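You operate a simulated robot arm through the tools that you are given. There is no shell and no other tool. Be economical: measure what you need, move in short steps, check, and stop when the job is done.

Carry out the task below with a simulated robot arm. There is one attempt and no reset: what you move stays moved.

Task
Iron the blisters out of the grey veneer, then shut the iron off.
Fine: iron back on its stand, dial to 0, switch off. Set down upright: iron.
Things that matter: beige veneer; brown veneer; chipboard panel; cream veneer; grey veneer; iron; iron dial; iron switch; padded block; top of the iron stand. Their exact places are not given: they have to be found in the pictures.

Only the result counts: the job must be done as asked and must still hold three seconds after the hand-in. Knocking over, shifting, dropping, spilling or breaking anything else fails it.

Robot
A 7-joint arm with a two-finger gripper on a trunk, on a base that drives. Base frame: it is fixed to the floor where the robot stands at the start and does not move with it; the origin is under the middle of the robot, x ahead of it, y to its left, z up; the surface under the hand at the start is at about z = 90. Units: cm, degrees, N and s.
With the tool pointing down near the work surface it reaches from about 10 to 50 cm from the robot's upright axis, wherever it stands. Its first joint turns from -143.0 to 143.0 degrees. Places, roughly: beige veneer [275, -75, 100]; brown veneer [275, -125, 100]; cream veneer [275, -125, 100]; iron dial [40, 0, 100]; iron switch [50, 0, 100]; top of the iron stand [50, -10, 90]. Payload 1.47 kg.
The TCP is the grasp point between the finger pads, 1.6 cm short of the fingertips. In the tool frame z runs along the fingers and y along their closing line. The gripper opens to 8.7 cm. The gripper's body begins 5.5 cm behind the TCP.
Orientation is told as [roll, pitch, yaw] about the base's x, y, z axes, in that order, counted from this pose: with the fingers straight down and closing along the base's y, the tool's x points along the base's -x, its y along +y and its z along -z.

Tools
- The arm moves only by the tool nudge_tool. Its argument "targets" is a list of rows, each a list of 2 entries, a list of its own where there are three numbers: the shift along the base's x, y, z in units of 50 mm (1.0 is 50 mm), then the turn, a rotation vector about the base's x, y, z in units of 4 degrees (1.0 is 4 degrees). In form: [[[x, y, z], [ax, ay, az]], ...]. A call has 1 to 12 rows; each row shifts and turns the commanded pose from where the row before left it. "claw" is the opening, from 0 (shut) to 1 (fully open), set as the call begins (left out, the last holds). A call with a number of a shift or a turn outside -1 to 1 is refused whole. Rows are played at 5 a second. More than 5 cm and 8.6 degrees between two rows, or a gripper value outside its range, and nothing of the call is played. Where a pose cannot be reached the arm comes as near as it can. A force on the tool above 50 N (or 10 N above the force at the start of the call, whichever is more), or a blocked arm, ends the call early, and 0.2 s more pass. The fingers move at their own pace (about 4.5 cm/s each) and stop on an object; they squeeze with about 28 N. The grip force told is the motor's: it shows also when the fingers shut on nothing. Time passes only in rows, and 0.2 s behind the last, so rows that do not move let the fingers close. It gives the time, the measured TCP pose, the force on the tool (base axes), the opening and the grip force at its end, in the units of the frame above (readings bear some noise), with the torque about the TCP (base axes, N m) and any sound that the robot's microphone picked up.
- Cameras (640 x 400 px; columns grow to the right, rows downward): "scene" is now at [14.27, 0.2, 166.42]; the picture's right is [0.02, -1.00, 0.00], its down [-0.81, -0.02, -0.59] and it looks along [0.59, 0.01, -0.81] (base axes); focal length 261 px, centre (320, 200). "wrist" rides on the gripper at [7.3, 1.2, -9] in the tool frame; the picture's right is [-0.16, 0.99, 0.00], its down [-0.72, -0.12, -0.68] and it looks along [-0.67, -0.11, 0.73] (tool axes); focal length 247 px, centre (320, 200).
- grab_frame(camera): a new picture of that camera. The clock stands still meanwhile.
- slide_trunk(by): slides the trunk up (or, below 0, down) by that many cm; the arm and the scene camera ride with it, the base frame stays. It gives what a move gives, with no picture.
- roll_base(legs): drives the robot by 1 to 6 legs, each [ahead, left, turn to the left] in cm, cm and degrees, along the robot's own axes; the way and the turn of a leg run together, so that a leg with both is an arc; at most 150 cm and 180 degrees a leg. The arm and the cameras ride along, it lands a little off, and it stops where it bumps. It gives what a move gives.
- pan_tilt(pan, tilt): turns the head with the scene camera to pan (to the left, within 86 degrees either way) and tilt (down, from -29 to 69), counted from straight ahead of the robot. It gives what a move gives.
- measure_at(camera, pixels): for up to 12 pixels [column, row] of the newest picture of that camera ("zoom" is the newest enlarged one), the place [x, y, z] in the base frame of the surface seen there, good to about 0.2 cm. The clock stands still meanwhile.
- zoom(camera, box): a new picture of the part [left, top, right, bottom] of that camera's present view, enlarged. The clock stands still meanwhile.
- finish_job(): hands the job in; it is judged then, once.

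Keep the steps short. Do not move on a guess: measure, check each grasp and each placing, and mend mistakes. In all there are 80 turns and 68 pictures (those below and enlarged ones count). Leave the gripper open and the arm clear of the work at the hand-in unless told otherwise, and finish with a single line.

The tools are called by a JSON object that holds its "fn" and its "kwargs". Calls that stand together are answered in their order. nudge_tool: Moves the arm, as the interface text tells. Its arguments: {"type":"object","properties":{"targets":{"type":"array","items":{"type":"array"}},"claw":{"type":"number"}},"required":["targets"]} The other tools are called the same way: slide_trunk (by) slides the trunk up or down; roll_base (legs) drives the base; pan_tilt (pan, tilt) turns the head that bears the scene camera; grab_frame (camera) takes a picture; measure_at (camera, pixels) gives the place of the surface under pixels of a picture; zoom (camera, box) takes an enlarged picture of a part of a camera's view; finish_job () hands the job in.

At the start:

```text
time: 0.0
eef_pos: [46.55, 17.74, 128.68]
orientation: [-0.1, 0.0, 0.0]
contact_force: [-1.2, -0.3, 0.4]
moment: [0.01, 0.01, 0.03]
opening: 8.7
finger_force: 0.1
trunk travel left (down, up): [-101.4, 22.6]
robot x, y, heading: [0.07, 0.11, 0.2]
head pan, tilt: [1.1, 54.1]
```

scene: 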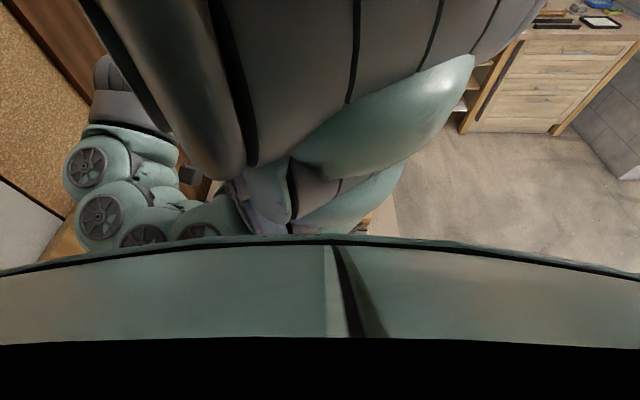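
wrist: 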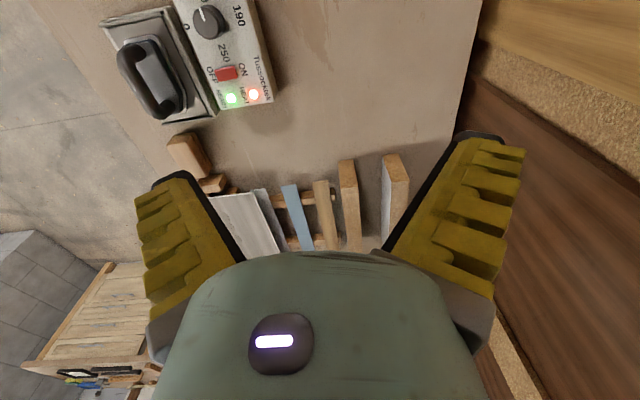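

I see the iron, a control box with a dial and switch, and a rack of veneers at the top of the wrist view. I'll enlarge both parts.

{"fn": "zoom", "kwargs": {"camera": "wrist", "box": [80, 0, 300, 138]}}

{"fn": "zoom", "kwargs": {"camera": "wrist", "box": [140, 110, 460, 310]}}

{"fn": "zoom", "kwargs": {"camera": "scene", "box": [400, 0, 640, 150]}}

{"fn": "measure_at", "kwargs": {"camera": "wrist", "pixels": [[150, 78], [208, 20], [228, 74], [110, 25], [188, 150], [235, 215], [290, 195], [322, 195], [347, 170], [395, 165], [380, 60], [540, 200]]}}

```text
2.90 times, centred on (190, 69) of wrist
```

zoom: 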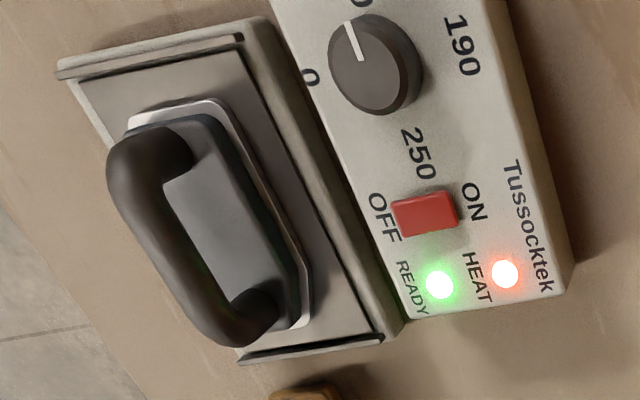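

```text
2.00 times, centred on (300, 210) of wrist
```

zoom: 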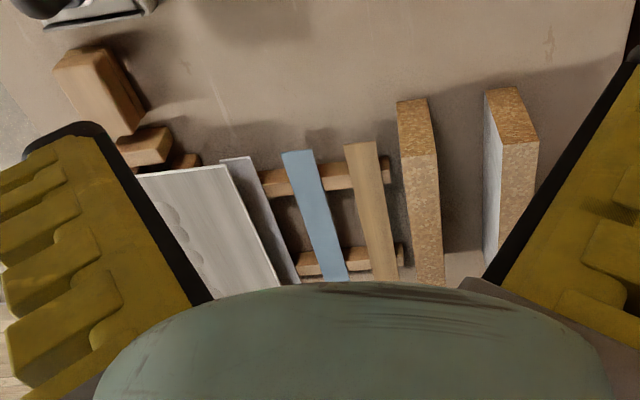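

```text
2.67 times, centred on (520, 75) of scene
```

zoom: 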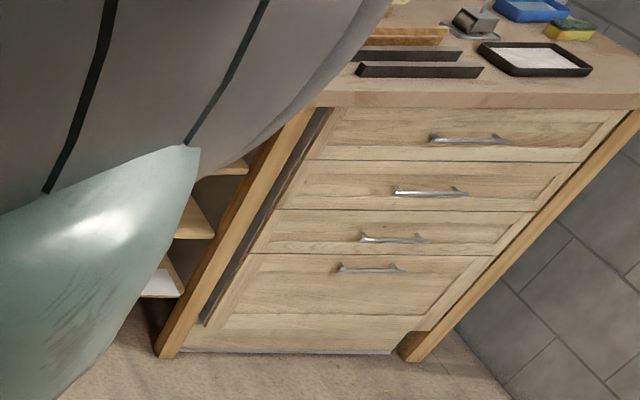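

```text
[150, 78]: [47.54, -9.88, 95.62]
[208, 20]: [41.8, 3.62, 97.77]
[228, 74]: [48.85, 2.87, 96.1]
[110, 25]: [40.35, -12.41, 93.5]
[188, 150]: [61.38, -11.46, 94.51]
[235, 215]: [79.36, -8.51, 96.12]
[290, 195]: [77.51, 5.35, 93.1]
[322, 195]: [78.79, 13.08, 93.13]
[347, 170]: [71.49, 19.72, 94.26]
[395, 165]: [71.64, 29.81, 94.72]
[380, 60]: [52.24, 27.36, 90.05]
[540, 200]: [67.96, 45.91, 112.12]
```

The iron stands at about (47,-10) with dial and switch beside it, and boards lean behind it. The scene camera is blocked by the arm, so I'll turn the head to survey the room.

{"fn": "pan_tilt", "kwargs": {"pan": -25, "tilt": 25}}

{"fn": "grab_frame", "kwargs": {"camera": "scene"}}

```text
time: 0.9
eef_pos: [46.74, 17.67, 128.65]
orientation: [0.1, -0.1, 0.1]
contact_force: [0.7, 0.0, 0.3]
moment: [0.04, -0.02, 0.0]
opening: 8.68
finger_force: 0.0
trunk travel left (down, up): [-101.4, 22.6]
robot x, y, heading: [0.01, 0.18, 0.1]
head pan, tilt: [-25.0, 25.0]
```

```text
62 pictures are left
```

scene: 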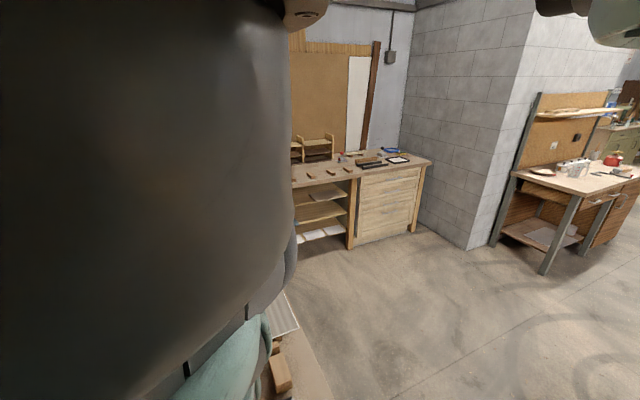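

A second bench stands straight ahead at mid-distance. I'll enlarge and measure it.

{"fn": "zoom", "kwargs": {"camera": "scene", "box": [280, 120, 440, 220]}}

{"fn": "measure_at", "kwargs": {"camera": "scene", "pixels": [[300, 182], [350, 178], [430, 160], [400, 159], [375, 163], [355, 190], [425, 175], [560, 180], [280, 375], [275, 310], [540, 170]]}}

{"fn": "zoom", "kwargs": {"camera": "scene", "box": [200, 280, 360, 400]}}

```text
4.00 times, centred on (360, 170) of scene
```

zoom: 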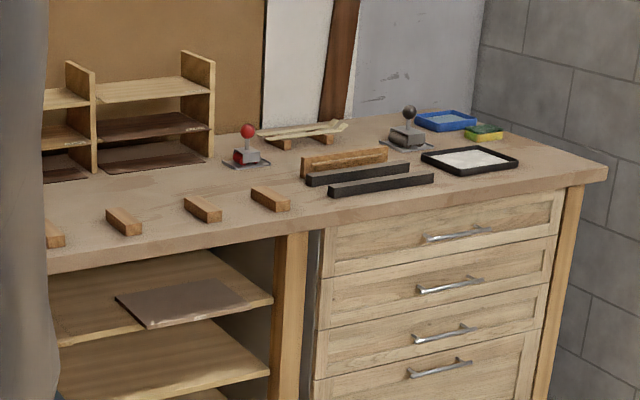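

```text
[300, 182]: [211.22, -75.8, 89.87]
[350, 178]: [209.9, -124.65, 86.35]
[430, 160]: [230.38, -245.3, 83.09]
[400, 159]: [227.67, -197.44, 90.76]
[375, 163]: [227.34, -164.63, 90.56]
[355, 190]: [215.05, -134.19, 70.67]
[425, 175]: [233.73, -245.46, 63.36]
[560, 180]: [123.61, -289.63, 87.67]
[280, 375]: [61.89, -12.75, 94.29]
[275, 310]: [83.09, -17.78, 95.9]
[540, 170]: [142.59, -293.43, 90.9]
```

```text
3.33 times, centred on (280, 340) of scene
```

zoom: 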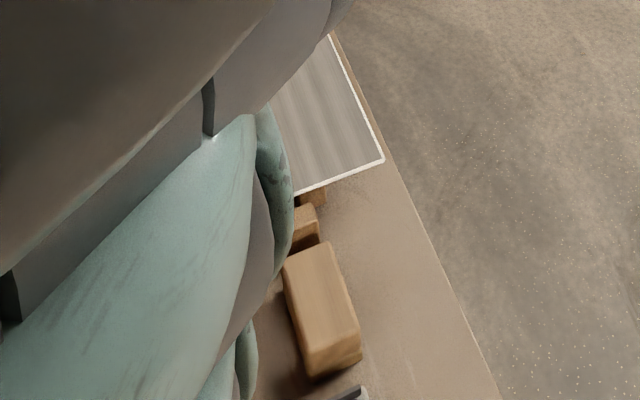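

The grey sheet lies on its panel around (80,-10), near the bench's right edge. I'll move the arm to the right and a little back so the wrist camera looks at it.

{"fn": "nudge_tool", "kwargs": {"targets": [[[-0.8, -1, 0.4], [0, 0, 0]], [[-0.8, -1, 0.4], [0, 0, 0]], [[0, -1, 0.4], [0, 0, 0]], [[0, -1, 0.4], [0, 0, 0]], [[0, -0.6, 0], [0, 0, 0]]]}}

{"fn": "grab_frame", "kwargs": {"camera": "wrist"}}

```text
refused: row 1 steps farther than a row can; nothing moved
```

```text
59 pictures are left
```

wrist: 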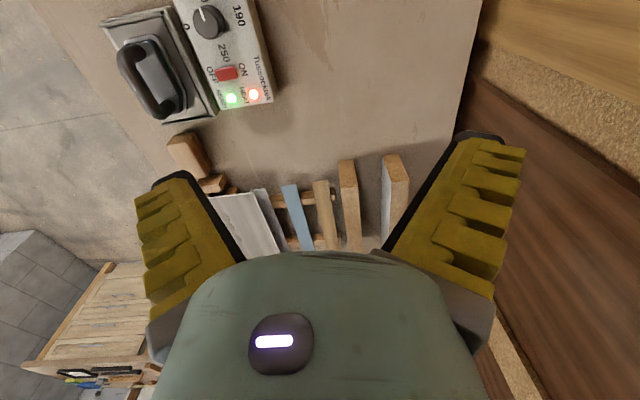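

The combined step was too long. I'll do it in smaller rows.

{"fn": "nudge_tool", "kwargs": {"targets": [[[-0.5, -0.7, 0.3], [0, 0, 0]], [[-0.5, -0.7, 0.3], [0, 0, 0]], [[-0.5, -0.7, 0.3], [0, 0, 0]], [[0, -0.9, 0.2], [0, 0, 0]], [[0, -0.9, 0.2], [0, 0, 0]], [[0, -0.9, 0], [0, 0, 0]]]}}

{"fn": "grab_frame", "kwargs": {"camera": "wrist"}}

{"fn": "grab_frame", "kwargs": {"camera": "scene"}}

```text
time: 2.3
eef_pos: [46.18, 11.63, 131.91]
orientation: [-0.2, 0.0, -0.1]
contact_force: [0.2, -0.2, -0.2]
moment: [0.01, -0.03, -0.02]
opening: 8.72
finger_force: 0.1
out of reach, approached as far as the arm can: row 2, 3, 4, 5, 6
trunk travel left (down, up): [-101.4, 22.6]
robot x, y, heading: [0.01, -0.15, 0.2]
head pan, tilt: [-25.0, 25.0]
```

```text
58 pictures are left
```

wrist: 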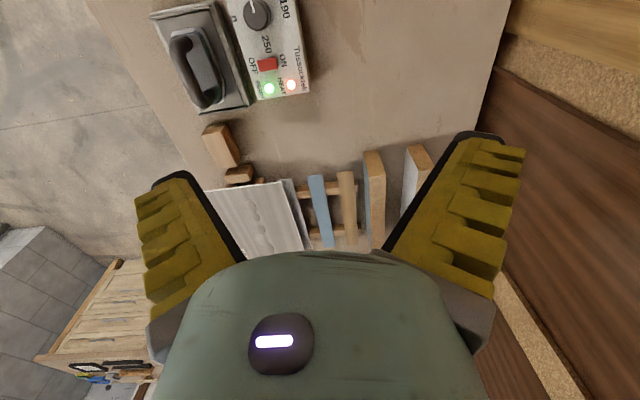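

```text
57 pictures are left
```

scene: 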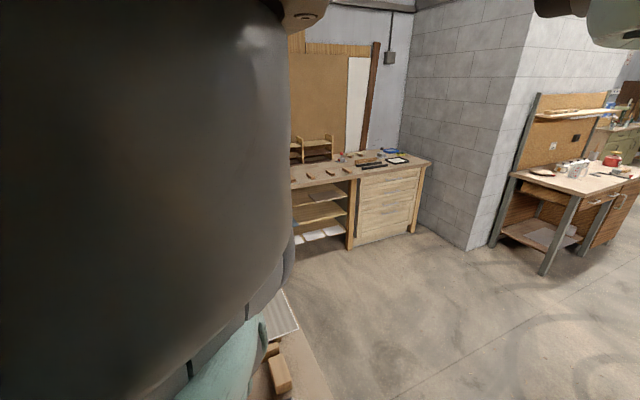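

Blisters are visible on the grey sheet at (255,215). I'll measure it, its neighbours and the bench edges to plan where the base should stand.

{"fn": "zoom", "kwargs": {"camera": "wrist", "box": [160, 100, 480, 260]}}

{"fn": "measure_at", "kwargs": {"camera": "wrist", "pixels": [[100, 20], [90, 40], [150, 120], [180, 180], [213, 195], [283, 185], [300, 245], [240, 235], [505, 20], [220, 150], [330, 200], [345, 200]]}}

```text
2.00 times, centred on (320, 180) of wrist
```

zoom: 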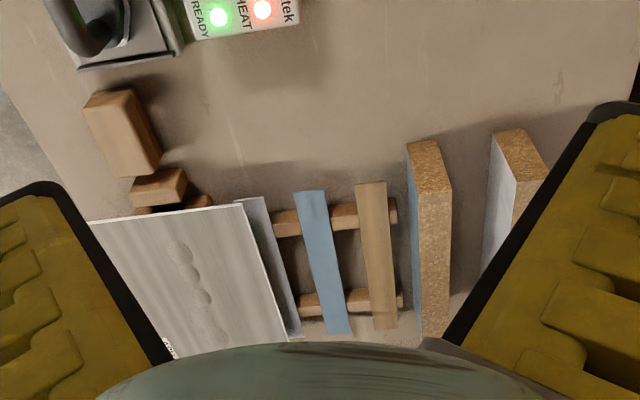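

```text
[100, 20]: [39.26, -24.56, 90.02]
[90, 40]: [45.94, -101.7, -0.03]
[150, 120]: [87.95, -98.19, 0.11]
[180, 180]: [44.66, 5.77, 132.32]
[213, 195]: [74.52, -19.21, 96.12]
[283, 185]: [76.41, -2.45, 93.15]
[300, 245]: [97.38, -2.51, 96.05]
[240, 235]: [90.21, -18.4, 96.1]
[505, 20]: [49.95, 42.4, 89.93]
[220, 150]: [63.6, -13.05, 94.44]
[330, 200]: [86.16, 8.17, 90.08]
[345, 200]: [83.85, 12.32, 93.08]
```

The grey-veneered panel lies flat at z≈96, x 74–97, y −19…−3, and the bench's right edge is at y≈−25 with free floor beyond. I'll drive around to the bench's right side and face it.

{"fn": "roll_base", "kwargs": {"legs": [[0, -85, 0], [72, 0, 0], [0, 0, 90]]}}

{"fn": "pan_tilt", "kwargs": {"pan": 20, "tilt": 45}}

{"fn": "grab_frame", "kwargs": {"camera": "wrist"}}

{"fn": "grab_frame", "kwargs": {"camera": "scene"}}

```text
time: 14.1
eef_pos: [61.32, -37.68, 131.76]
orientation: [-0.1, -0.1, 88.8]
contact_force: [-0.9, -0.2, 0.0]
moment: [0.01, 0.01, -0.02]
opening: 8.72
finger_force: 0.2
trunk travel left (down, up): [-101.4, 22.6]
robot x, y, heading: [71.82, -84.27, 88.8]
head pan, tilt: [-25.0, 25.0]
```

```text
time: 15.2
eef_pos: [61.4, -37.62, 131.87]
orientation: [-0.1, -0.2, 88.8]
contact_force: [0.2, -0.2, -0.1]
moment: [0.02, -0.01, 0.01]
opening: 8.7
finger_force: 0.1
trunk travel left (down, up): [-101.4, 22.6]
robot x, y, heading: [71.71, -84.25, 88.9]
head pan, tilt: [20.0, 45.0]
```

```text
55 pictures are left
```

wrist: 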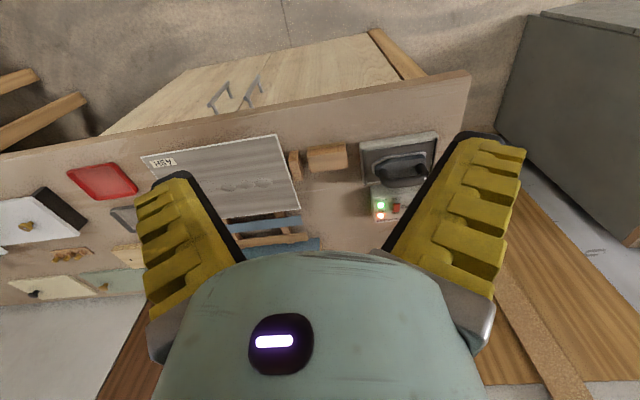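

```text
54 pictures are left
```

scene: 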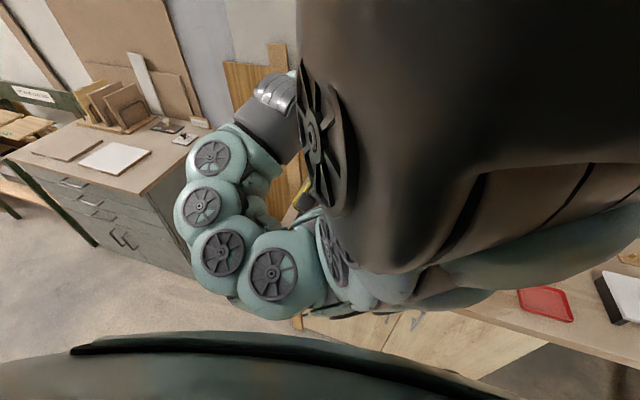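

Now the panel carries a label at (163,162). I'll enlarge panel, iron and measure.

{"fn": "zoom", "kwargs": {"camera": "wrist", "box": [130, 130, 310, 242]}}

{"fn": "measure_at", "kwargs": {"camera": "zoom", "pixels": [[45, 92], [525, 20], [600, 270], [330, 205], [400, 192], [475, 188], [280, 215], [520, 182], [120, 115], [190, 160], [585, 130], [590, 345]]}}

{"fn": "zoom", "kwargs": {"camera": "wrist", "box": [280, 120, 440, 230]}}

{"fn": "measure_at", "kwargs": {"camera": "zoom", "pixels": [[410, 130], [455, 215], [580, 145], [400, 345], [340, 75], [625, 60], [365, 245], [390, 385], [465, 330], [110, 150], [265, 125], [265, 185]]}}

```text
3.56 times, centred on (220, 186) of wrist
```

zoom: 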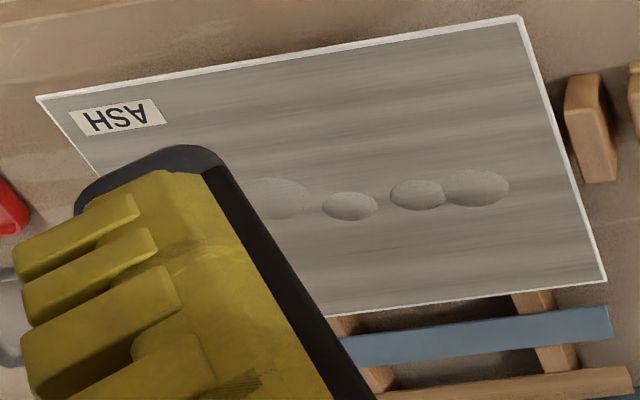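

```text
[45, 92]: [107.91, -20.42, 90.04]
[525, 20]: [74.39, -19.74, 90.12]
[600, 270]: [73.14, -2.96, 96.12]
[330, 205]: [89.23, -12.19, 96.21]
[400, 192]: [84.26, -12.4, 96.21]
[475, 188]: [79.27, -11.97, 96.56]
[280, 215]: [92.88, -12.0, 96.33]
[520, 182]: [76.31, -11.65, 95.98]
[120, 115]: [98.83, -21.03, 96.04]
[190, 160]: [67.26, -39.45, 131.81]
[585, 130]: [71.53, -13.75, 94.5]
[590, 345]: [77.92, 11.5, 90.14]
```

```text
3.64 times, centred on (360, 175) of wrist
```

zoom: 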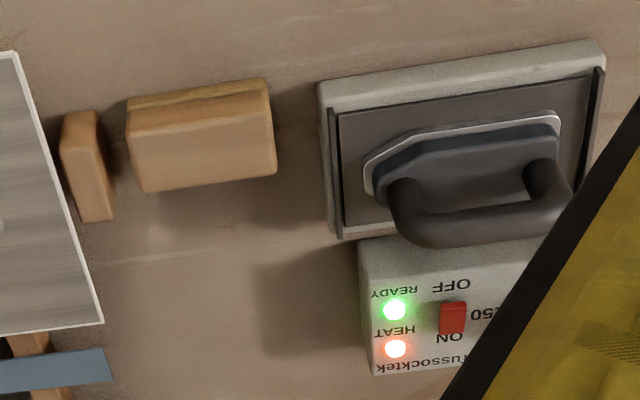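

```text
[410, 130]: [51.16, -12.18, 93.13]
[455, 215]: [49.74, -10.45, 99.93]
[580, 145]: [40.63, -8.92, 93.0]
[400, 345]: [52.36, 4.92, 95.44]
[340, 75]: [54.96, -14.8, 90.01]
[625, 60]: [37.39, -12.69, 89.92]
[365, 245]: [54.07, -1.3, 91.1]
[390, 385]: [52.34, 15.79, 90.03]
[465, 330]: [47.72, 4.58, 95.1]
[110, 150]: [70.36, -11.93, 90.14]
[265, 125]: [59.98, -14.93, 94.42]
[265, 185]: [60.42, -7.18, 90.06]
```

The panel is labelled ASH; the iron's dial may need a setting for that species. I'll look for a chart and enlarge the sign in the scene view and the rest of the bench.

{"fn": "zoom", "kwargs": {"camera": "scene", "box": [0, 50, 240, 200]}}

{"fn": "zoom", "kwargs": {"camera": "wrist", "box": [0, 150, 200, 310]}}

{"fn": "pan_tilt", "kwargs": {"pan": 75, "tilt": 10}}

{"fn": "grab_frame", "kwargs": {"camera": "scene"}}

```text
2.67 times, centred on (120, 125) of scene
```

zoom: 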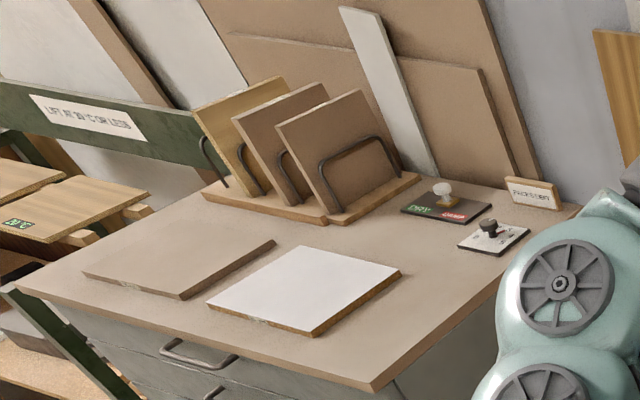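

```text
2.50 times, centred on (100, 230) of wrist
```

zoom: 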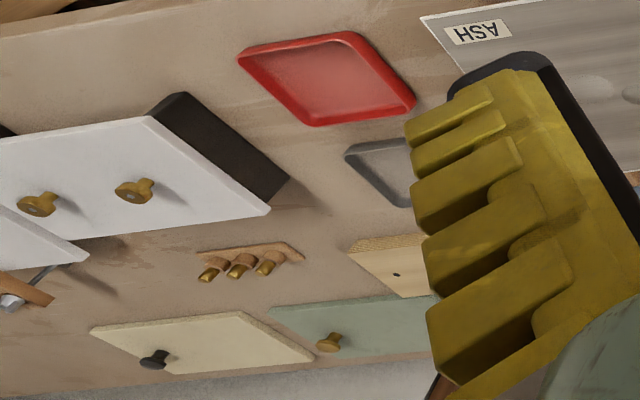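

```text
time: 16.5
eef_pos: [61.44, -37.66, 131.93]
orientation: [0.0, 0.0, 88.8]
contact_force: [0.1, 1.0, -0.6]
moment: [0.03, 0.01, 0.04]
opening: 8.7
finger_force: 0.0
trunk travel left (down, up): [-101.4, 22.6]
robot x, y, heading: [72.27, -84.19, 88.9]
head pan, tilt: [75.0, 10.0]
```

```text
49 pictures are left
```

scene: 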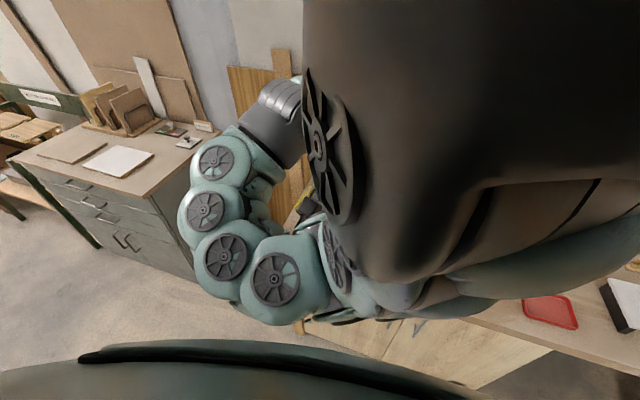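

The picture looks like it was taken before the turn; I'll take it again.

{"fn": "grab_frame", "kwargs": {"camera": "scene"}}

```text
48 pictures are left
```

scene: 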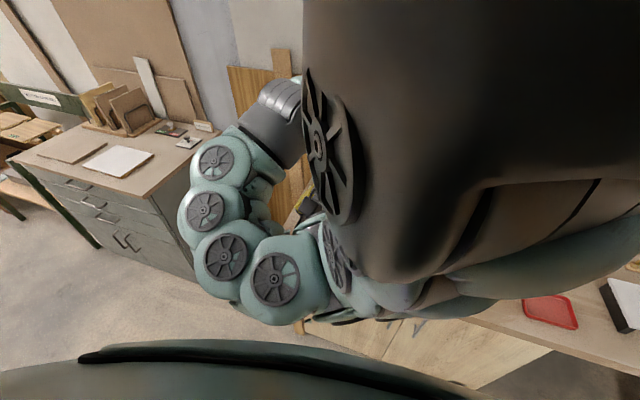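

The head reads 75/10 but the view barely changed. I'll order the head again to a different spot and check.

{"fn": "pan_tilt", "kwargs": {"pan": 60, "tilt": 20}}

{"fn": "grab_frame", "kwargs": {"camera": "scene"}}

```text
time: 17.3
eef_pos: [61.29, -37.72, 131.89]
orientation: [-0.1, -0.1, 88.8]
contact_force: [0.9, -0.3, 0.3]
moment: [0.0, -0.02, -0.04]
opening: 8.7
finger_force: 0.1
trunk travel left (down, up): [-101.4, 22.6]
robot x, y, heading: [72.25, -84.15, 88.9]
head pan, tilt: [60.0, 20.0]
```

```text
47 pictures are left
```

scene: 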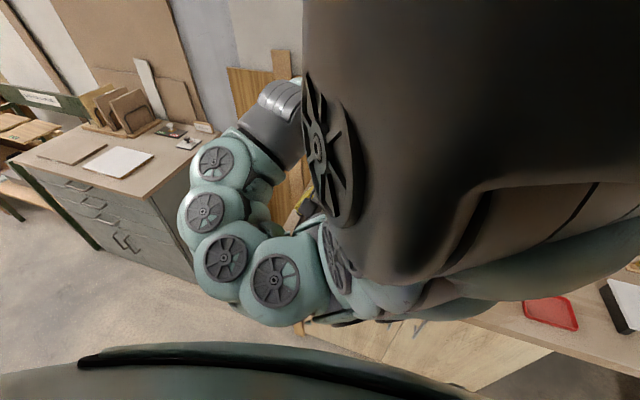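

The head camera seems stuck in place; I'll use the wrist camera. Next I drive nearer to the iron's side (left 22, ahead 22), which puts the iron in reach, and look at the dial.

{"fn": "roll_base", "kwargs": {"legs": [[0, 22, 0], [20, 0, 0]]}}

{"fn": "grab_frame", "kwargs": {"camera": "wrist"}}

{"fn": "grab_frame", "kwargs": {"camera": "scene"}}

```text
time: 20.1
eef_pos: [40.21, -17.12, 131.81]
orientation: [-0.1, -0.2, 88.7]
contact_force: [0.5, 0.1, 0.6]
moment: [-0.04, 0.04, 0.01]
opening: 8.7
finger_force: 0.0
trunk travel left (down, up): [-101.4, 22.6]
robot x, y, heading: [51.08, -63.4, 88.6]
head pan, tilt: [60.0, 20.0]
```

```text
46 pictures are left
```

wrist: 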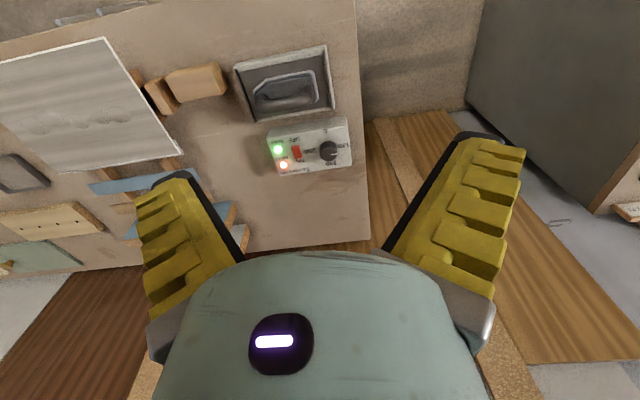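

```text
45 pictures are left
```

scene: 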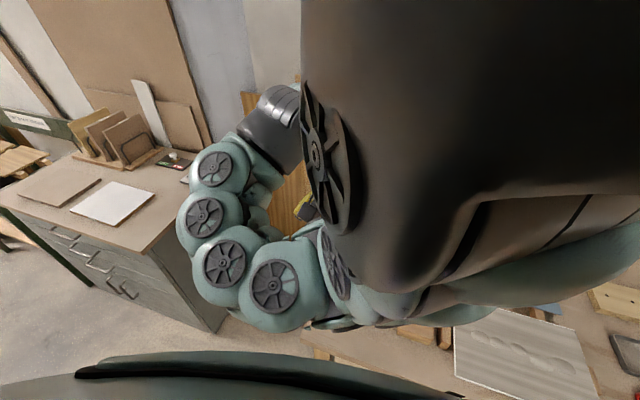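

Clear view of the dial now. I'll enlarge it and measure.

{"fn": "zoom", "kwargs": {"camera": "wrist", "box": [225, 40, 365, 180]}}

{"fn": "zoom", "kwargs": {"camera": "scene", "box": [300, 260, 640, 400]}}

```text
2.86 times, centred on (295, 110) of wrist
```

zoom: 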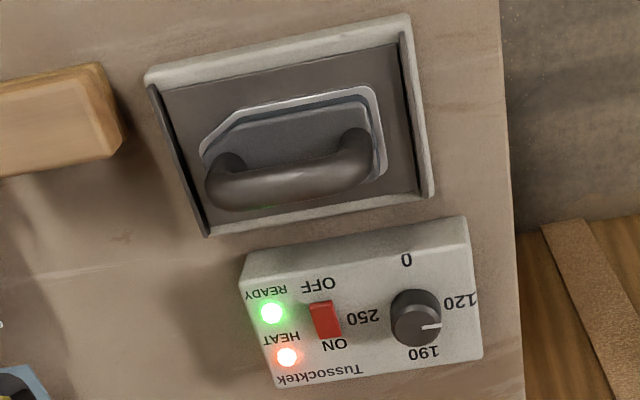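

```text
1.88 times, centred on (470, 330) of scene
```

zoom: 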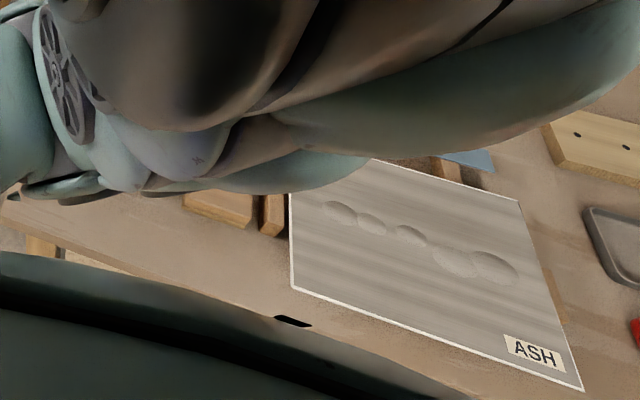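

The dial has four marks (0/120/190/250) and now points at 120. Ash may need another heat, so before ironing I want to look for a chart near the other veneers at the far bench. I'll back off, turn and drive toward it.

{"fn": "roll_base", "kwargs": {"legs": [[-25, 0, 0], [0, 0, -89], [85, 0, 0], [0, 0, -20]]}}

{"fn": "pan_tilt", "kwargs": {"pan": 20, "tilt": 35}}

{"fn": "grab_frame", "kwargs": {"camera": "scene"}}

{"fn": "grab_frame", "kwargs": {"camera": "wrist"}}

```text
time: 30.9
eef_pos: [182.71, -95.24, 131.85]
orientation: [-0.1, -0.1, -20.6]
contact_force: [-0.4, 0.6, -0.3]
moment: [0.03, -0.01, 0.02]
opening: 8.67
finger_force: 0.0
trunk travel left (down, up): [-101.4, 22.6]
robot x, y, heading: [135.57, -89.9, -20.6]
head pan, tilt: [60.0, 20.0]
```

```text
time: 32.0
eef_pos: [182.76, -95.21, 131.76]
orientation: [-0.1, -0.1, -20.6]
contact_force: [-0.8, -0.1, -0.7]
moment: [-0.03, 0.02, 0.0]
opening: 8.69
finger_force: 0.1
trunk travel left (down, up): [-101.4, 22.6]
robot x, y, heading: [135.17, -89.88, -20.5]
head pan, tilt: [20.0, 35.0]
```

```text
42 pictures are left
```

scene: 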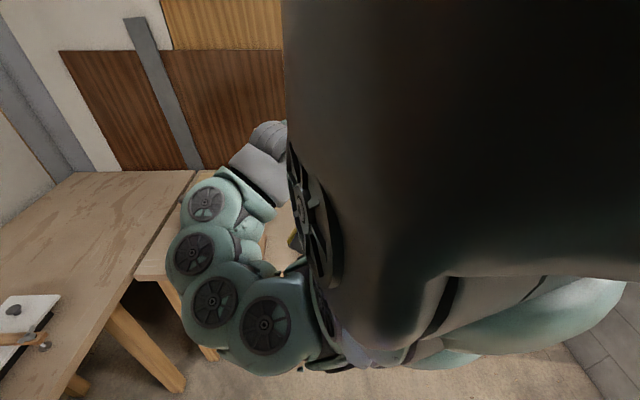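

```text
41 pictures are left
```

wrist: 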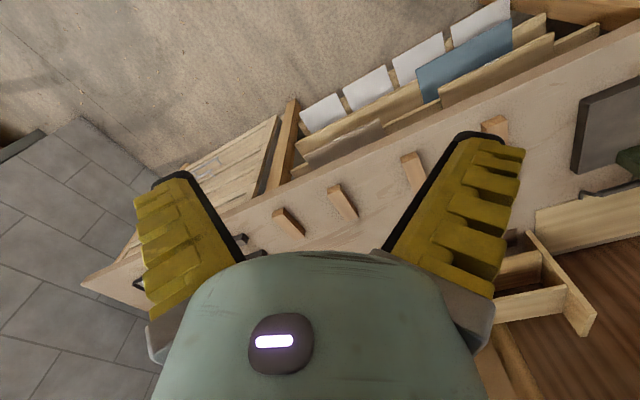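

The far bench's pigeonholes are at the right of the wrist view, partly behind the fingers. I'll turn the base left by 25 and tilt the tool upward to see across.

{"fn": "roll_base", "kwargs": {"legs": [[-25, 0, 20]]}}

{"fn": "nudge_tool", "kwargs": {"targets": [[[0, 0, -0.7], [0, -1, 0]], [[0, 0, -0.7], [0, -1, 0]], [[0, 0, -0.7], [0, -1, 0]], [[0, 0, 0], [0, -1, 0]], [[0, 0, 0], [0, -1, 0]], [[0, 0, 0], [0, -1, 0]]]}}

{"fn": "grab_frame", "kwargs": {"camera": "wrist"}}

```text
time: 33.8
eef_pos: [157.36, -73.88, 131.71]
orientation: [-0.1, -0.1, -0.4]
contact_force: [0.4, 0.9, 0.0]
moment: [-0.01, 0.01, -0.02]
opening: 8.69
finger_force: 0.1
trunk travel left (down, up): [-101.4, 22.6]
robot x, y, heading: [111.2, -85.64, -0.4]
head pan, tilt: [20.0, 35.0]
```

```text
time: 35.2
eef_pos: [157.29, -74.08, 131.84]
orientation: [-0.1, -0.1, -0.3]
contact_force: [0.5, -0.6, -0.4]
moment: [-0.01, 0.01, 0.01]
opening: 8.71
finger_force: 0.0
out of reach, approached as far as the arm can: row 1, 2, 3, 4, 5, 6
trunk travel left (down, up): [-101.4, 22.6]
robot x, y, heading: [111.34, -85.24, -0.5]
head pan, tilt: [20.0, 35.0]
```

```text
40 pictures are left
```

wrist: 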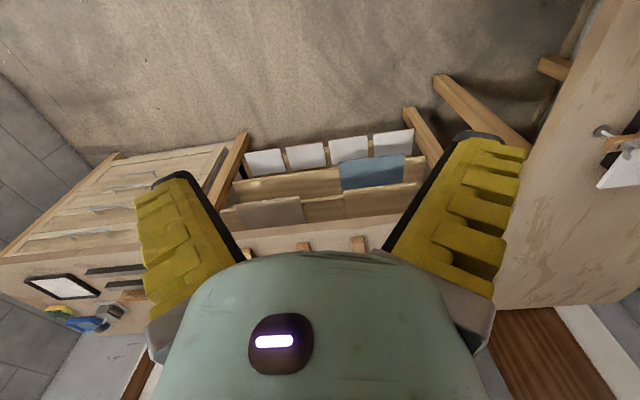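

The arm refused all rows; I'll test a plain small downward move to see what it can do.

{"fn": "nudge_tool", "kwargs": {"targets": [[[0, 0, -0.8], [0, 0, 0]], [[0, 0, -0.8], [0, 0, 0]]]}}

```text
time: 35.8
eef_pos: [157.18, -73.76, 123.63]
orientation: [-0.1, 0.0, 0.4]
contact_force: [0.6, -0.9, 0.3]
moment: [0.0, -0.03, 0.0]
opening: 8.68
finger_force: 0.1
trunk travel left (down, up): [-101.4, 22.6]
robot x, y, heading: [110.73, -85.15, -0.3]
head pan, tilt: [20.0, 35.0]
```

Plain moves work. Now I'll try tilting the tool upward a bit at a time.

{"fn": "nudge_tool", "kwargs": {"targets": [[[0, 0, 0], [0, -1, 0]], [[0, 0, 0], [0, -1, 0]], [[0, 0, 0], [0, -1, 0]], [[0, 0, 0], [0, -1, 0]], [[0, 0, 0], [0, -1, 0]], [[0, 0, 0], [0, -1, 0]], [[0, 0, 0], [0, -1, 0]], [[0, 0, 0], [0, -1, 0]]]}}

{"fn": "grab_frame", "kwargs": {"camera": "wrist"}}

```text
time: 37.6
eef_pos: [158.53, -72.94, 122.52]
orientation: [0.2, -32.1, -0.5]
contact_force: [1.1, 0.3, 0.3]
moment: [-0.04, 0.02, -0.02]
opening: 8.69
finger_force: 0.2
out of reach, approached as far as the arm can: row 3, 4, 5, 7
trunk travel left (down, up): [-101.4, 22.6]
robot x, y, heading: [111.23, -85.47, -0.5]
head pan, tilt: [20.0, 35.0]
```

```text
39 pictures are left
```

wrist: 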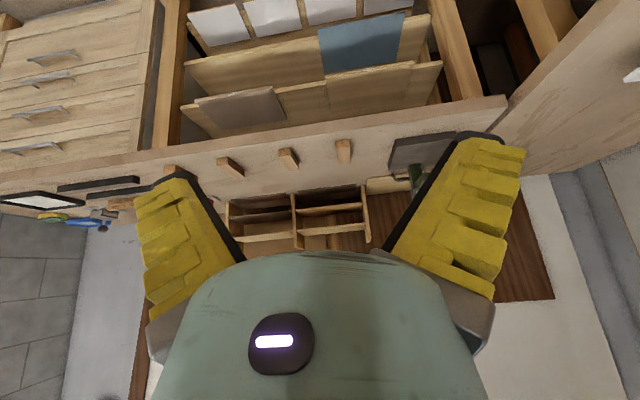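

{"fn": "zoom", "kwargs": {"camera": "wrist", "box": [210, 130, 450, 270]}}

{"fn": "zoom", "kwargs": {"camera": "wrist", "box": [170, 0, 450, 160]}}

```text
2.67 times, centred on (330, 200) of wrist
```

zoom: 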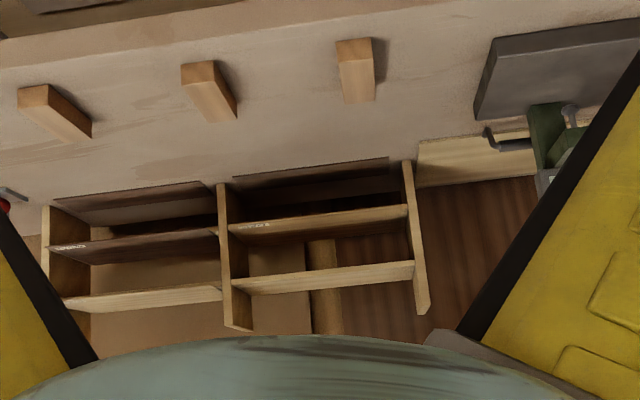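

```text
2.29 times, centred on (310, 80) of wrist
```

zoom: 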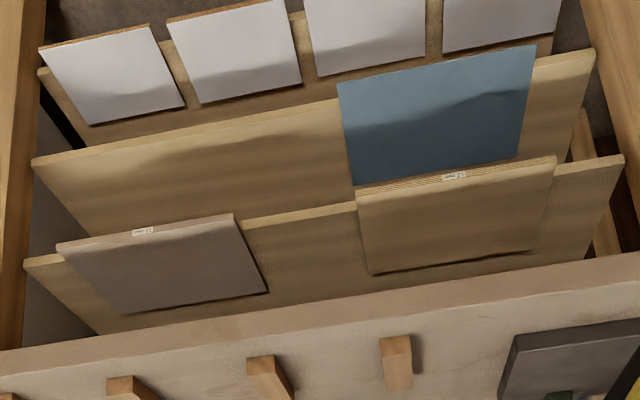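

The pigeonholes carry tiny tags at their front edges. I'll drive nearer to read them.

{"fn": "roll_base", "kwargs": {"legs": [[52, -5, 0]]}}

{"fn": "grab_frame", "kwargs": {"camera": "wrist"}}

```text
time: 40.7
eef_pos: [211.21, -77.89, 122.59]
orientation: [0.0, -32.2, -0.2]
contact_force: [-0.2, 0.5, -0.3]
moment: [0.01, -0.02, 0.02]
opening: 8.71
finger_force: 0.0
trunk travel left (down, up): [-101.4, 22.6]
robot x, y, heading: [163.69, -90.52, -0.0]
head pan, tilt: [20.0, 35.0]
```

```text
36 pictures are left
```

wrist: 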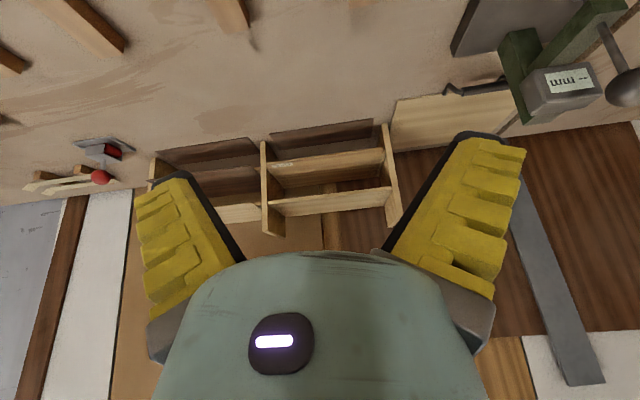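

{"fn": "zoom", "kwargs": {"camera": "wrist", "box": [250, 110, 410, 240]}}

{"fn": "measure_at", "kwargs": {"camera": "zoom", "pixels": [[100, 210], [400, 190], [300, 250], [200, 100], [400, 100], [60, 350], [330, 350]]}}

```text
3.08 times, centred on (330, 175) of wrist
```

zoom: 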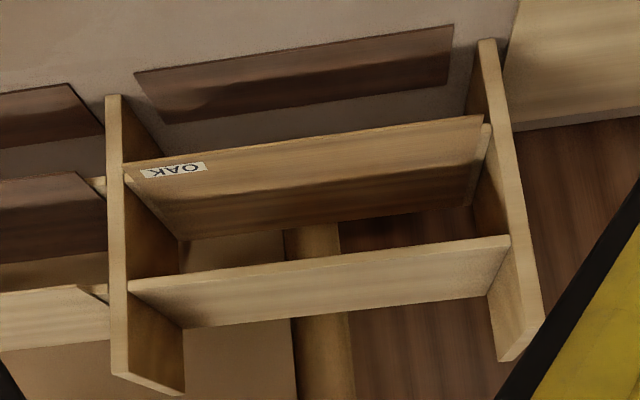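

```text
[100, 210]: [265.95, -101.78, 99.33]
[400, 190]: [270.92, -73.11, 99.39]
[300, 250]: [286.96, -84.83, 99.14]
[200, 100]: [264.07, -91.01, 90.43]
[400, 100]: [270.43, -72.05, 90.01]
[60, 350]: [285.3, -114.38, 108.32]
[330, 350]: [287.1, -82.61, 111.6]
```

The beige leaf is only labelled OAK, so these are species leaves with no heat given. I'll go back to the ironing bench with the tool still tilted up, to check for a chart behind it.

{"fn": "roll_base", "kwargs": {"legs": [[-108, 0, 0], [0, 0, 89]]}}

{"fn": "grab_frame", "kwargs": {"camera": "wrist"}}

{"fn": "zoom", "kwargs": {"camera": "scene", "box": [0, 60, 220, 200]}}

```text
time: 50.0
eef_pos: [43.42, -43.51, 122.49]
orientation: [0.1, -32.1, 89.5]
contact_force: [0.0, -0.1, -0.3]
moment: [0.0, 0.01, -0.02]
opening: 8.71
finger_force: 0.0
trunk travel left (down, up): [-101.4, 22.6]
robot x, y, heading: [55.81, -90.98, 89.6]
head pan, tilt: [20.0, 35.0]
```

```text
34 pictures are left
```

wrist: 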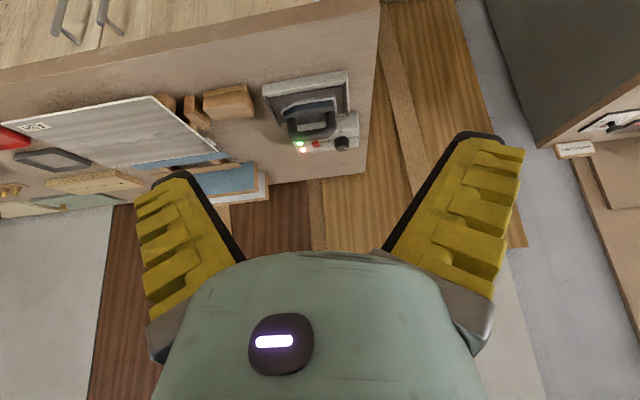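

```text
2.86 times, centred on (110, 130) of scene
```

zoom: 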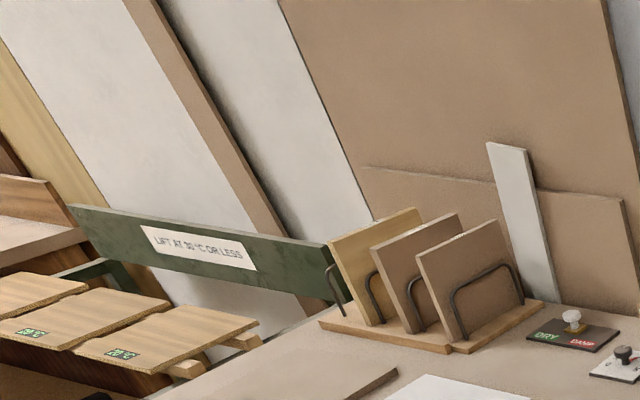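

No heat chart exists for this job; the iron says READY at 120, so I'll iron with that and check whether the blisters go down. First I bring the tool back to vertical (8 rows about −x) before approaching.

{"fn": "nudge_tool", "kwargs": {"targets": [[[0, 0, 0], [-1, 0, 0]], [[0, 0, 0], [-1, 0, 0]], [[0, 0, 0], [-1, 0, 0]], [[0, 0, 0], [-1, 0, 0]], [[0, 0, 0], [-1, 0, 0]], [[0, 0, 0], [-1, 0, 0]], [[0, 0, 0], [-1, 0, 0]], [[0, 0, 0], [-1, 0, 0]], [[0, 0, 0], [0, 0, -1]], [[0, 0, 0], [0, 0, -1]], [[0, 0, 0], [0, 0, -1]], [[0, 0, 0], [0, 0, -1]]]}}

{"fn": "nudge_tool", "kwargs": {"targets": [[[0, 0, 0], [0, 0, -1]], [[0, 0, 0], [0, 0, -1]], [[0, 0, 0], [0, 0, -1]], [[0, 0, 0], [0, 0, -1]], [[0, 0, 0], [0, 0, -1]], [[0, 0, 0], [0, 0, -1]], [[0, 0, 0], [0, 0, -1]], [[0, 0, 0], [0, 0, -1]], [[0, 0, 0], [0, 0, -1]], [[0, 0, 0], [0, 0, -1]], [[0, 0, 0], [0, 0, -1]], [[0, 0, 0], [0, 0, -1]]]}}

```text
time: 52.6
eef_pos: [43.31, -43.45, 122.59]
orientation: [-0.1, 0.0, 73.8]
contact_force: [-0.3, 0.3, -0.5]
moment: [0.0, -0.04, 0.0]
opening: 8.68
finger_force: 0.1
trunk travel left (down, up): [-101.4, 22.6]
robot x, y, heading: [55.74, -90.84, 89.7]
head pan, tilt: [20.0, 35.0]
```

```text
time: 55.2
eef_pos: [43.42, -43.55, 122.46]
orientation: [-0.1, 0.0, 25.6]
contact_force: [-0.2, -0.2, 0.2]
moment: [-0.02, 0.0, -0.03]
opening: 8.72
finger_force: 0.0
trunk travel left (down, up): [-101.4, 22.6]
robot x, y, heading: [55.49, -90.82, 89.5]
head pan, tilt: [20.0, 35.0]
```

Vertical, and the wrist turns freely. I'll finish the yaw to 0 and move the hand lower while staying well short of the bench.

{"fn": "nudge_tool", "kwargs": {"targets": [[[0, 0, 0], [0, 0, -1]], [[0, 0, 0], [0, 0, -1]], [[0, 0, 0], [0, 0, -1]], [[0, 0, 0], [0, 0, -1]], [[0, 0, 0], [0, 0, -1]], [[0, 0, 0], [0, 0, -1]], [[0, 0, 0], [0, 0, -0.4]]]}}

{"fn": "roll_base", "kwargs": {"legs": [[32, 4, 0]]}}

{"fn": "grab_frame", "kwargs": {"camera": "wrist"}}

```text
time: 56.8
eef_pos: [43.56, -43.5, 122.45]
orientation: [0.0, 0.0, -0.1]
contact_force: [0.2, -0.4, -0.5]
moment: [-0.03, 0.01, 0.01]
opening: 8.7
finger_force: 0.1
trunk travel left (down, up): [-101.4, 22.6]
robot x, y, heading: [55.59, -90.83, 89.5]
head pan, tilt: [20.0, 35.0]
```

```text
time: 59.0
eef_pos: [39.63, -11.88, 122.56]
orientation: [-0.1, 0.0, 0.1]
contact_force: [0.5, 0.2, -0.4]
moment: [0.0, -0.03, 0.01]
opening: 8.72
finger_force: 0.0
trunk travel left (down, up): [-101.4, 22.6]
robot x, y, heading: [51.8, -59.23, 89.7]
head pan, tilt: [20.0, 35.0]
```

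```text
32 pictures are left
```

wrist: 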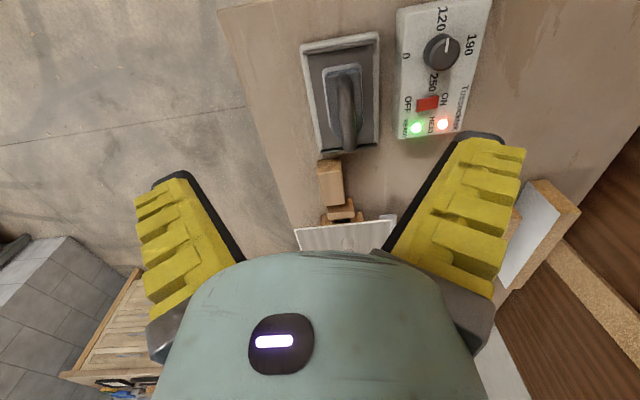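

Good view: the handle runs along x between the fingers' closing line. I'll enlarge and measure handle, body, sole and stand.

{"fn": "zoom", "kwargs": {"camera": "wrist", "box": [290, 0, 490, 170]}}

{"fn": "measure_at", "kwargs": {"camera": "zoom", "pixels": [[175, 250], [180, 310], [165, 360], [182, 450], [150, 300], [60, 200], [250, 250], [130, 210], [40, 130], [270, 90], [140, 360], [175, 300]]}}

{"fn": "measure_at", "kwargs": {"camera": "wrist", "pixels": [[340, 80], [345, 105], [350, 130], [349, 145], [332, 100], [330, 75], [311, 80], [365, 60], [428, 103], [440, 50], [340, 115], [356, 115]]}}

```text
2.35 times, centred on (390, 85) of wrist
```

zoom: 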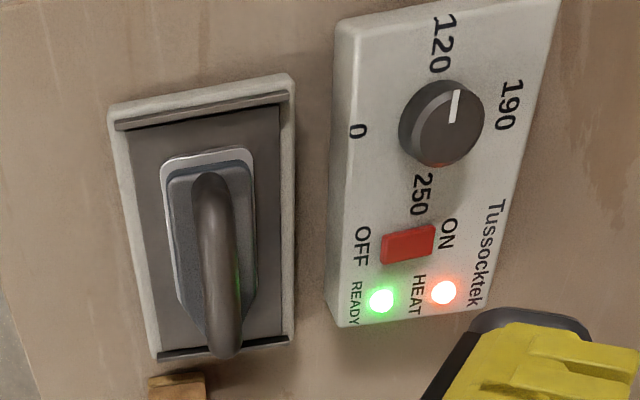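

```text
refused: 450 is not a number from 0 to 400
```

```text
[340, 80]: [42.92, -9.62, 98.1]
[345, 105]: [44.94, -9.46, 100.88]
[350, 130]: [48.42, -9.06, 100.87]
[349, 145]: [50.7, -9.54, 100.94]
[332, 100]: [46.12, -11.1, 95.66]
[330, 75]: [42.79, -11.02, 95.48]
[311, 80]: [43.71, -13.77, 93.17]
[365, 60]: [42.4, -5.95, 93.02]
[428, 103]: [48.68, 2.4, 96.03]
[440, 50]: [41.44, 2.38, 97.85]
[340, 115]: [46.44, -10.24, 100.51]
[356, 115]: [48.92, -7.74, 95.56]
```

Handle bar: top z 100.9, centred about (46.7, −9.5); iron body top 95.6, stand plate 93.1. I'll move above it and lower partway first.

{"fn": "nudge_tool", "kwargs": {"claw": 1, "targets": [[[0.7, 0.24, 0], [0, 0, 0]], [[0.7, 0.24, 0], [0, 0, 0]], [[0, 0, -0.8], [0, 0, 0]], [[0, 0, -0.8], [0, 0, 0]], [[0, 0, -0.8], [0, 0, 0]], [[0, 0, -0.6], [0, 0, 0]]]}}

{"fn": "grab_frame", "kwargs": {"camera": "wrist"}}

```text
time: 60.4
eef_pos: [46.37, -9.39, 107.35]
orientation: [-0.2, 0.0, 0.7]
contact_force: [0.2, 0.2, 0.8]
moment: [0.02, -0.01, 0.01]
opening: 8.72
finger_force: 0.0
trunk travel left (down, up): [-101.4, 22.6]
robot x, y, heading: [51.6, -59.44, 89.7]
head pan, tilt: [20.0, 35.0]
```

```text
30 pictures are left
```

wrist: 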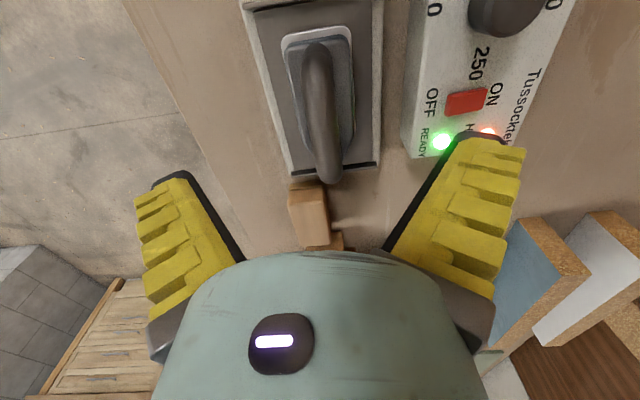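

Handle lies between the fingers. Lowering 8 cm to z≈99.4.

{"fn": "nudge_tool", "kwargs": {"targets": [[[0, 0, -0.7], [0, 0, 0]], [[0, 0, -0.5], [0, 0, 0]], [[0.06, 0, -0.39], [0, 0, 0]]]}}

{"fn": "grab_frame", "kwargs": {"camera": "wrist"}}

```text
time: 61.2
eef_pos: [46.61, -9.29, 99.71]
orientation: [0.0, -0.1, 0.5]
contact_force: [0.8, 0.2, -0.7]
moment: [-0.01, 0.03, 0.01]
opening: 8.72
finger_force: 0.1
trunk travel left (down, up): [-101.4, 22.6]
robot x, y, heading: [52.34, -59.55, 89.5]
head pan, tilt: [20.0, 35.0]
```

```text
29 pictures are left
```

wrist: 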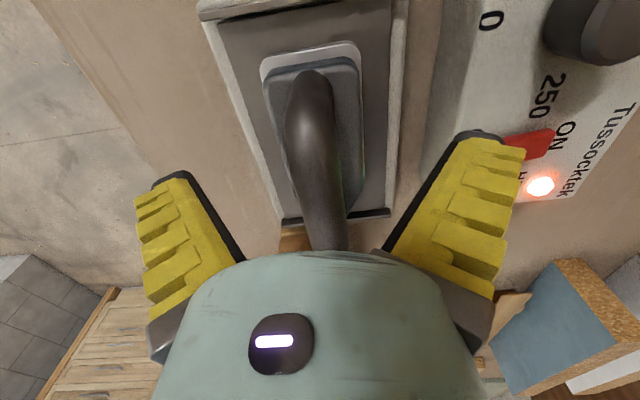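

Fingers straddle the handle with no contact. Closing and letting it settle.

{"fn": "nudge_tool", "kwargs": {"claw": 0, "targets": [[[0, 0, 0], [0, 0, 0]], [[0, 0, 0], [0, 0, 0]], [[0, 0, 0], [0, 0, 0]], [[0, 0, 0], [0, 0, 0]], [[0, 0, 0], [0, 0, 0]], [[0, 0, 0], [0, 0, 0]]]}}

```text
time: 62.6
eef_pos: [46.9, -9.42, 99.55]
orientation: [-0.1, 0.0, 0.0]
contact_force: [-1.0, 1.4, 0.1]
moment: [0.02, -0.08, 0.03]
opening: 1.74
finger_force: 28.1
trunk travel left (down, up): [-101.4, 22.6]
robot x, y, heading: [52.13, -59.73, 89.7]
head pan, tilt: [20.0, 35.0]
```

Gripped at 1.74 cm with 28 N. The grasp pose on the stand is (46.9, −9.4, 99.55). Lifting in a straight line to z≈109.

{"fn": "nudge_tool", "kwargs": {"targets": [[[0, 0, 0.2], [0, 0, 0]], [[0, 0, 0.4], [0, 0, 0]], [[0, 0, 0.6], [0, 0, 0]], [[0, 0, 0.7], [0, 0, 0]]]}}

{"fn": "grab_frame", "kwargs": {"camera": "wrist"}}

```text
time: 63.6
eef_pos: [46.78, -9.5, 109.21]
orientation: [-0.2, 0.1, 0.1]
contact_force: [-0.7, 0.1, -0.3]
moment: [0.03, 0.02, -0.02]
opening: 0.0
finger_force: 28.1
trunk travel left (down, up): [-101.4, 22.6]
robot x, y, heading: [52.0, -59.85, 89.6]
head pan, tilt: [20.0, 35.0]
```

```text
28 pictures are left
```

wrist: 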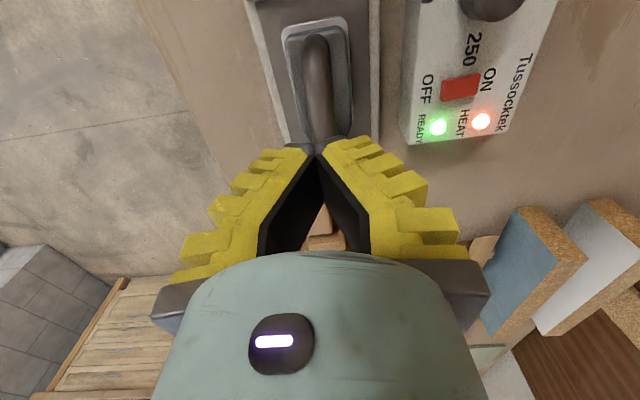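

The fingers slid off the handle on lifting (opening 0). I'll check whether the iron moved and measure the handle more closely.

{"fn": "nudge_tool", "kwargs": {"claw": 1, "targets": [[[0, 0, 0], [0, 0, 0]], [[0, 0, 0], [0, 0, 0]], [[0, 0, 0], [0, 0, 0]], [[0, 0, 0], [0, 0, 0]], [[0, 0, 0], [0, 0, 0]]]}}

{"fn": "zoom", "kwargs": {"camera": "wrist", "box": [240, 0, 400, 200]}}

{"fn": "measure_at", "kwargs": {"camera": "zoom", "pixels": [[300, 90], [310, 160], [320, 220], [335, 320], [290, 220], [345, 220], [275, 200], [365, 200], [240, 60], [380, 50], [300, 300], [375, 290]]}}

```text
time: 64.8
eef_pos: [46.8, -9.43, 109.07]
orientation: [-0.1, 0.0, 0.1]
contact_force: [-0.5, 0.1, 0.9]
moment: [0.01, 0.02, -0.04]
opening: 8.67
finger_force: 0.0
trunk travel left (down, up): [-101.4, 22.6]
robot x, y, heading: [52.02, -59.24, 89.6]
head pan, tilt: [20.0, 35.0]
```

```text
2.00 times, centred on (320, 100) of wrist
```

zoom: 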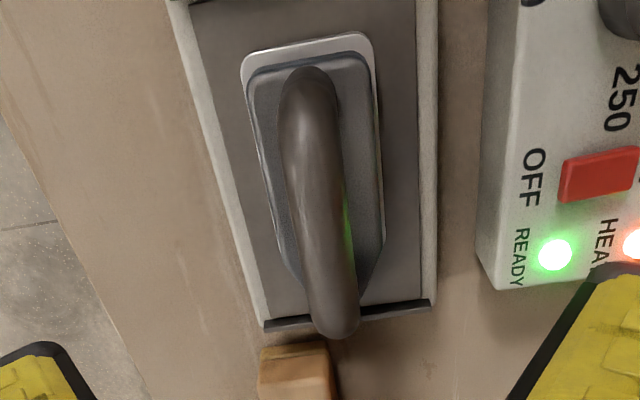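

```text
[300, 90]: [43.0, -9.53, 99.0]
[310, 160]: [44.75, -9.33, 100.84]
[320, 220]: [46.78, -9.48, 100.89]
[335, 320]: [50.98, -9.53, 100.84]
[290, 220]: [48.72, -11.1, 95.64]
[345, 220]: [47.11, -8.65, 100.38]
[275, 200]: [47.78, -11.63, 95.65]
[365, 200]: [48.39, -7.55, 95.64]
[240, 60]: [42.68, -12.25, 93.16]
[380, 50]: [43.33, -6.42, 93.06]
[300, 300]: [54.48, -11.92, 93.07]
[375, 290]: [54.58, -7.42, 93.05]
```

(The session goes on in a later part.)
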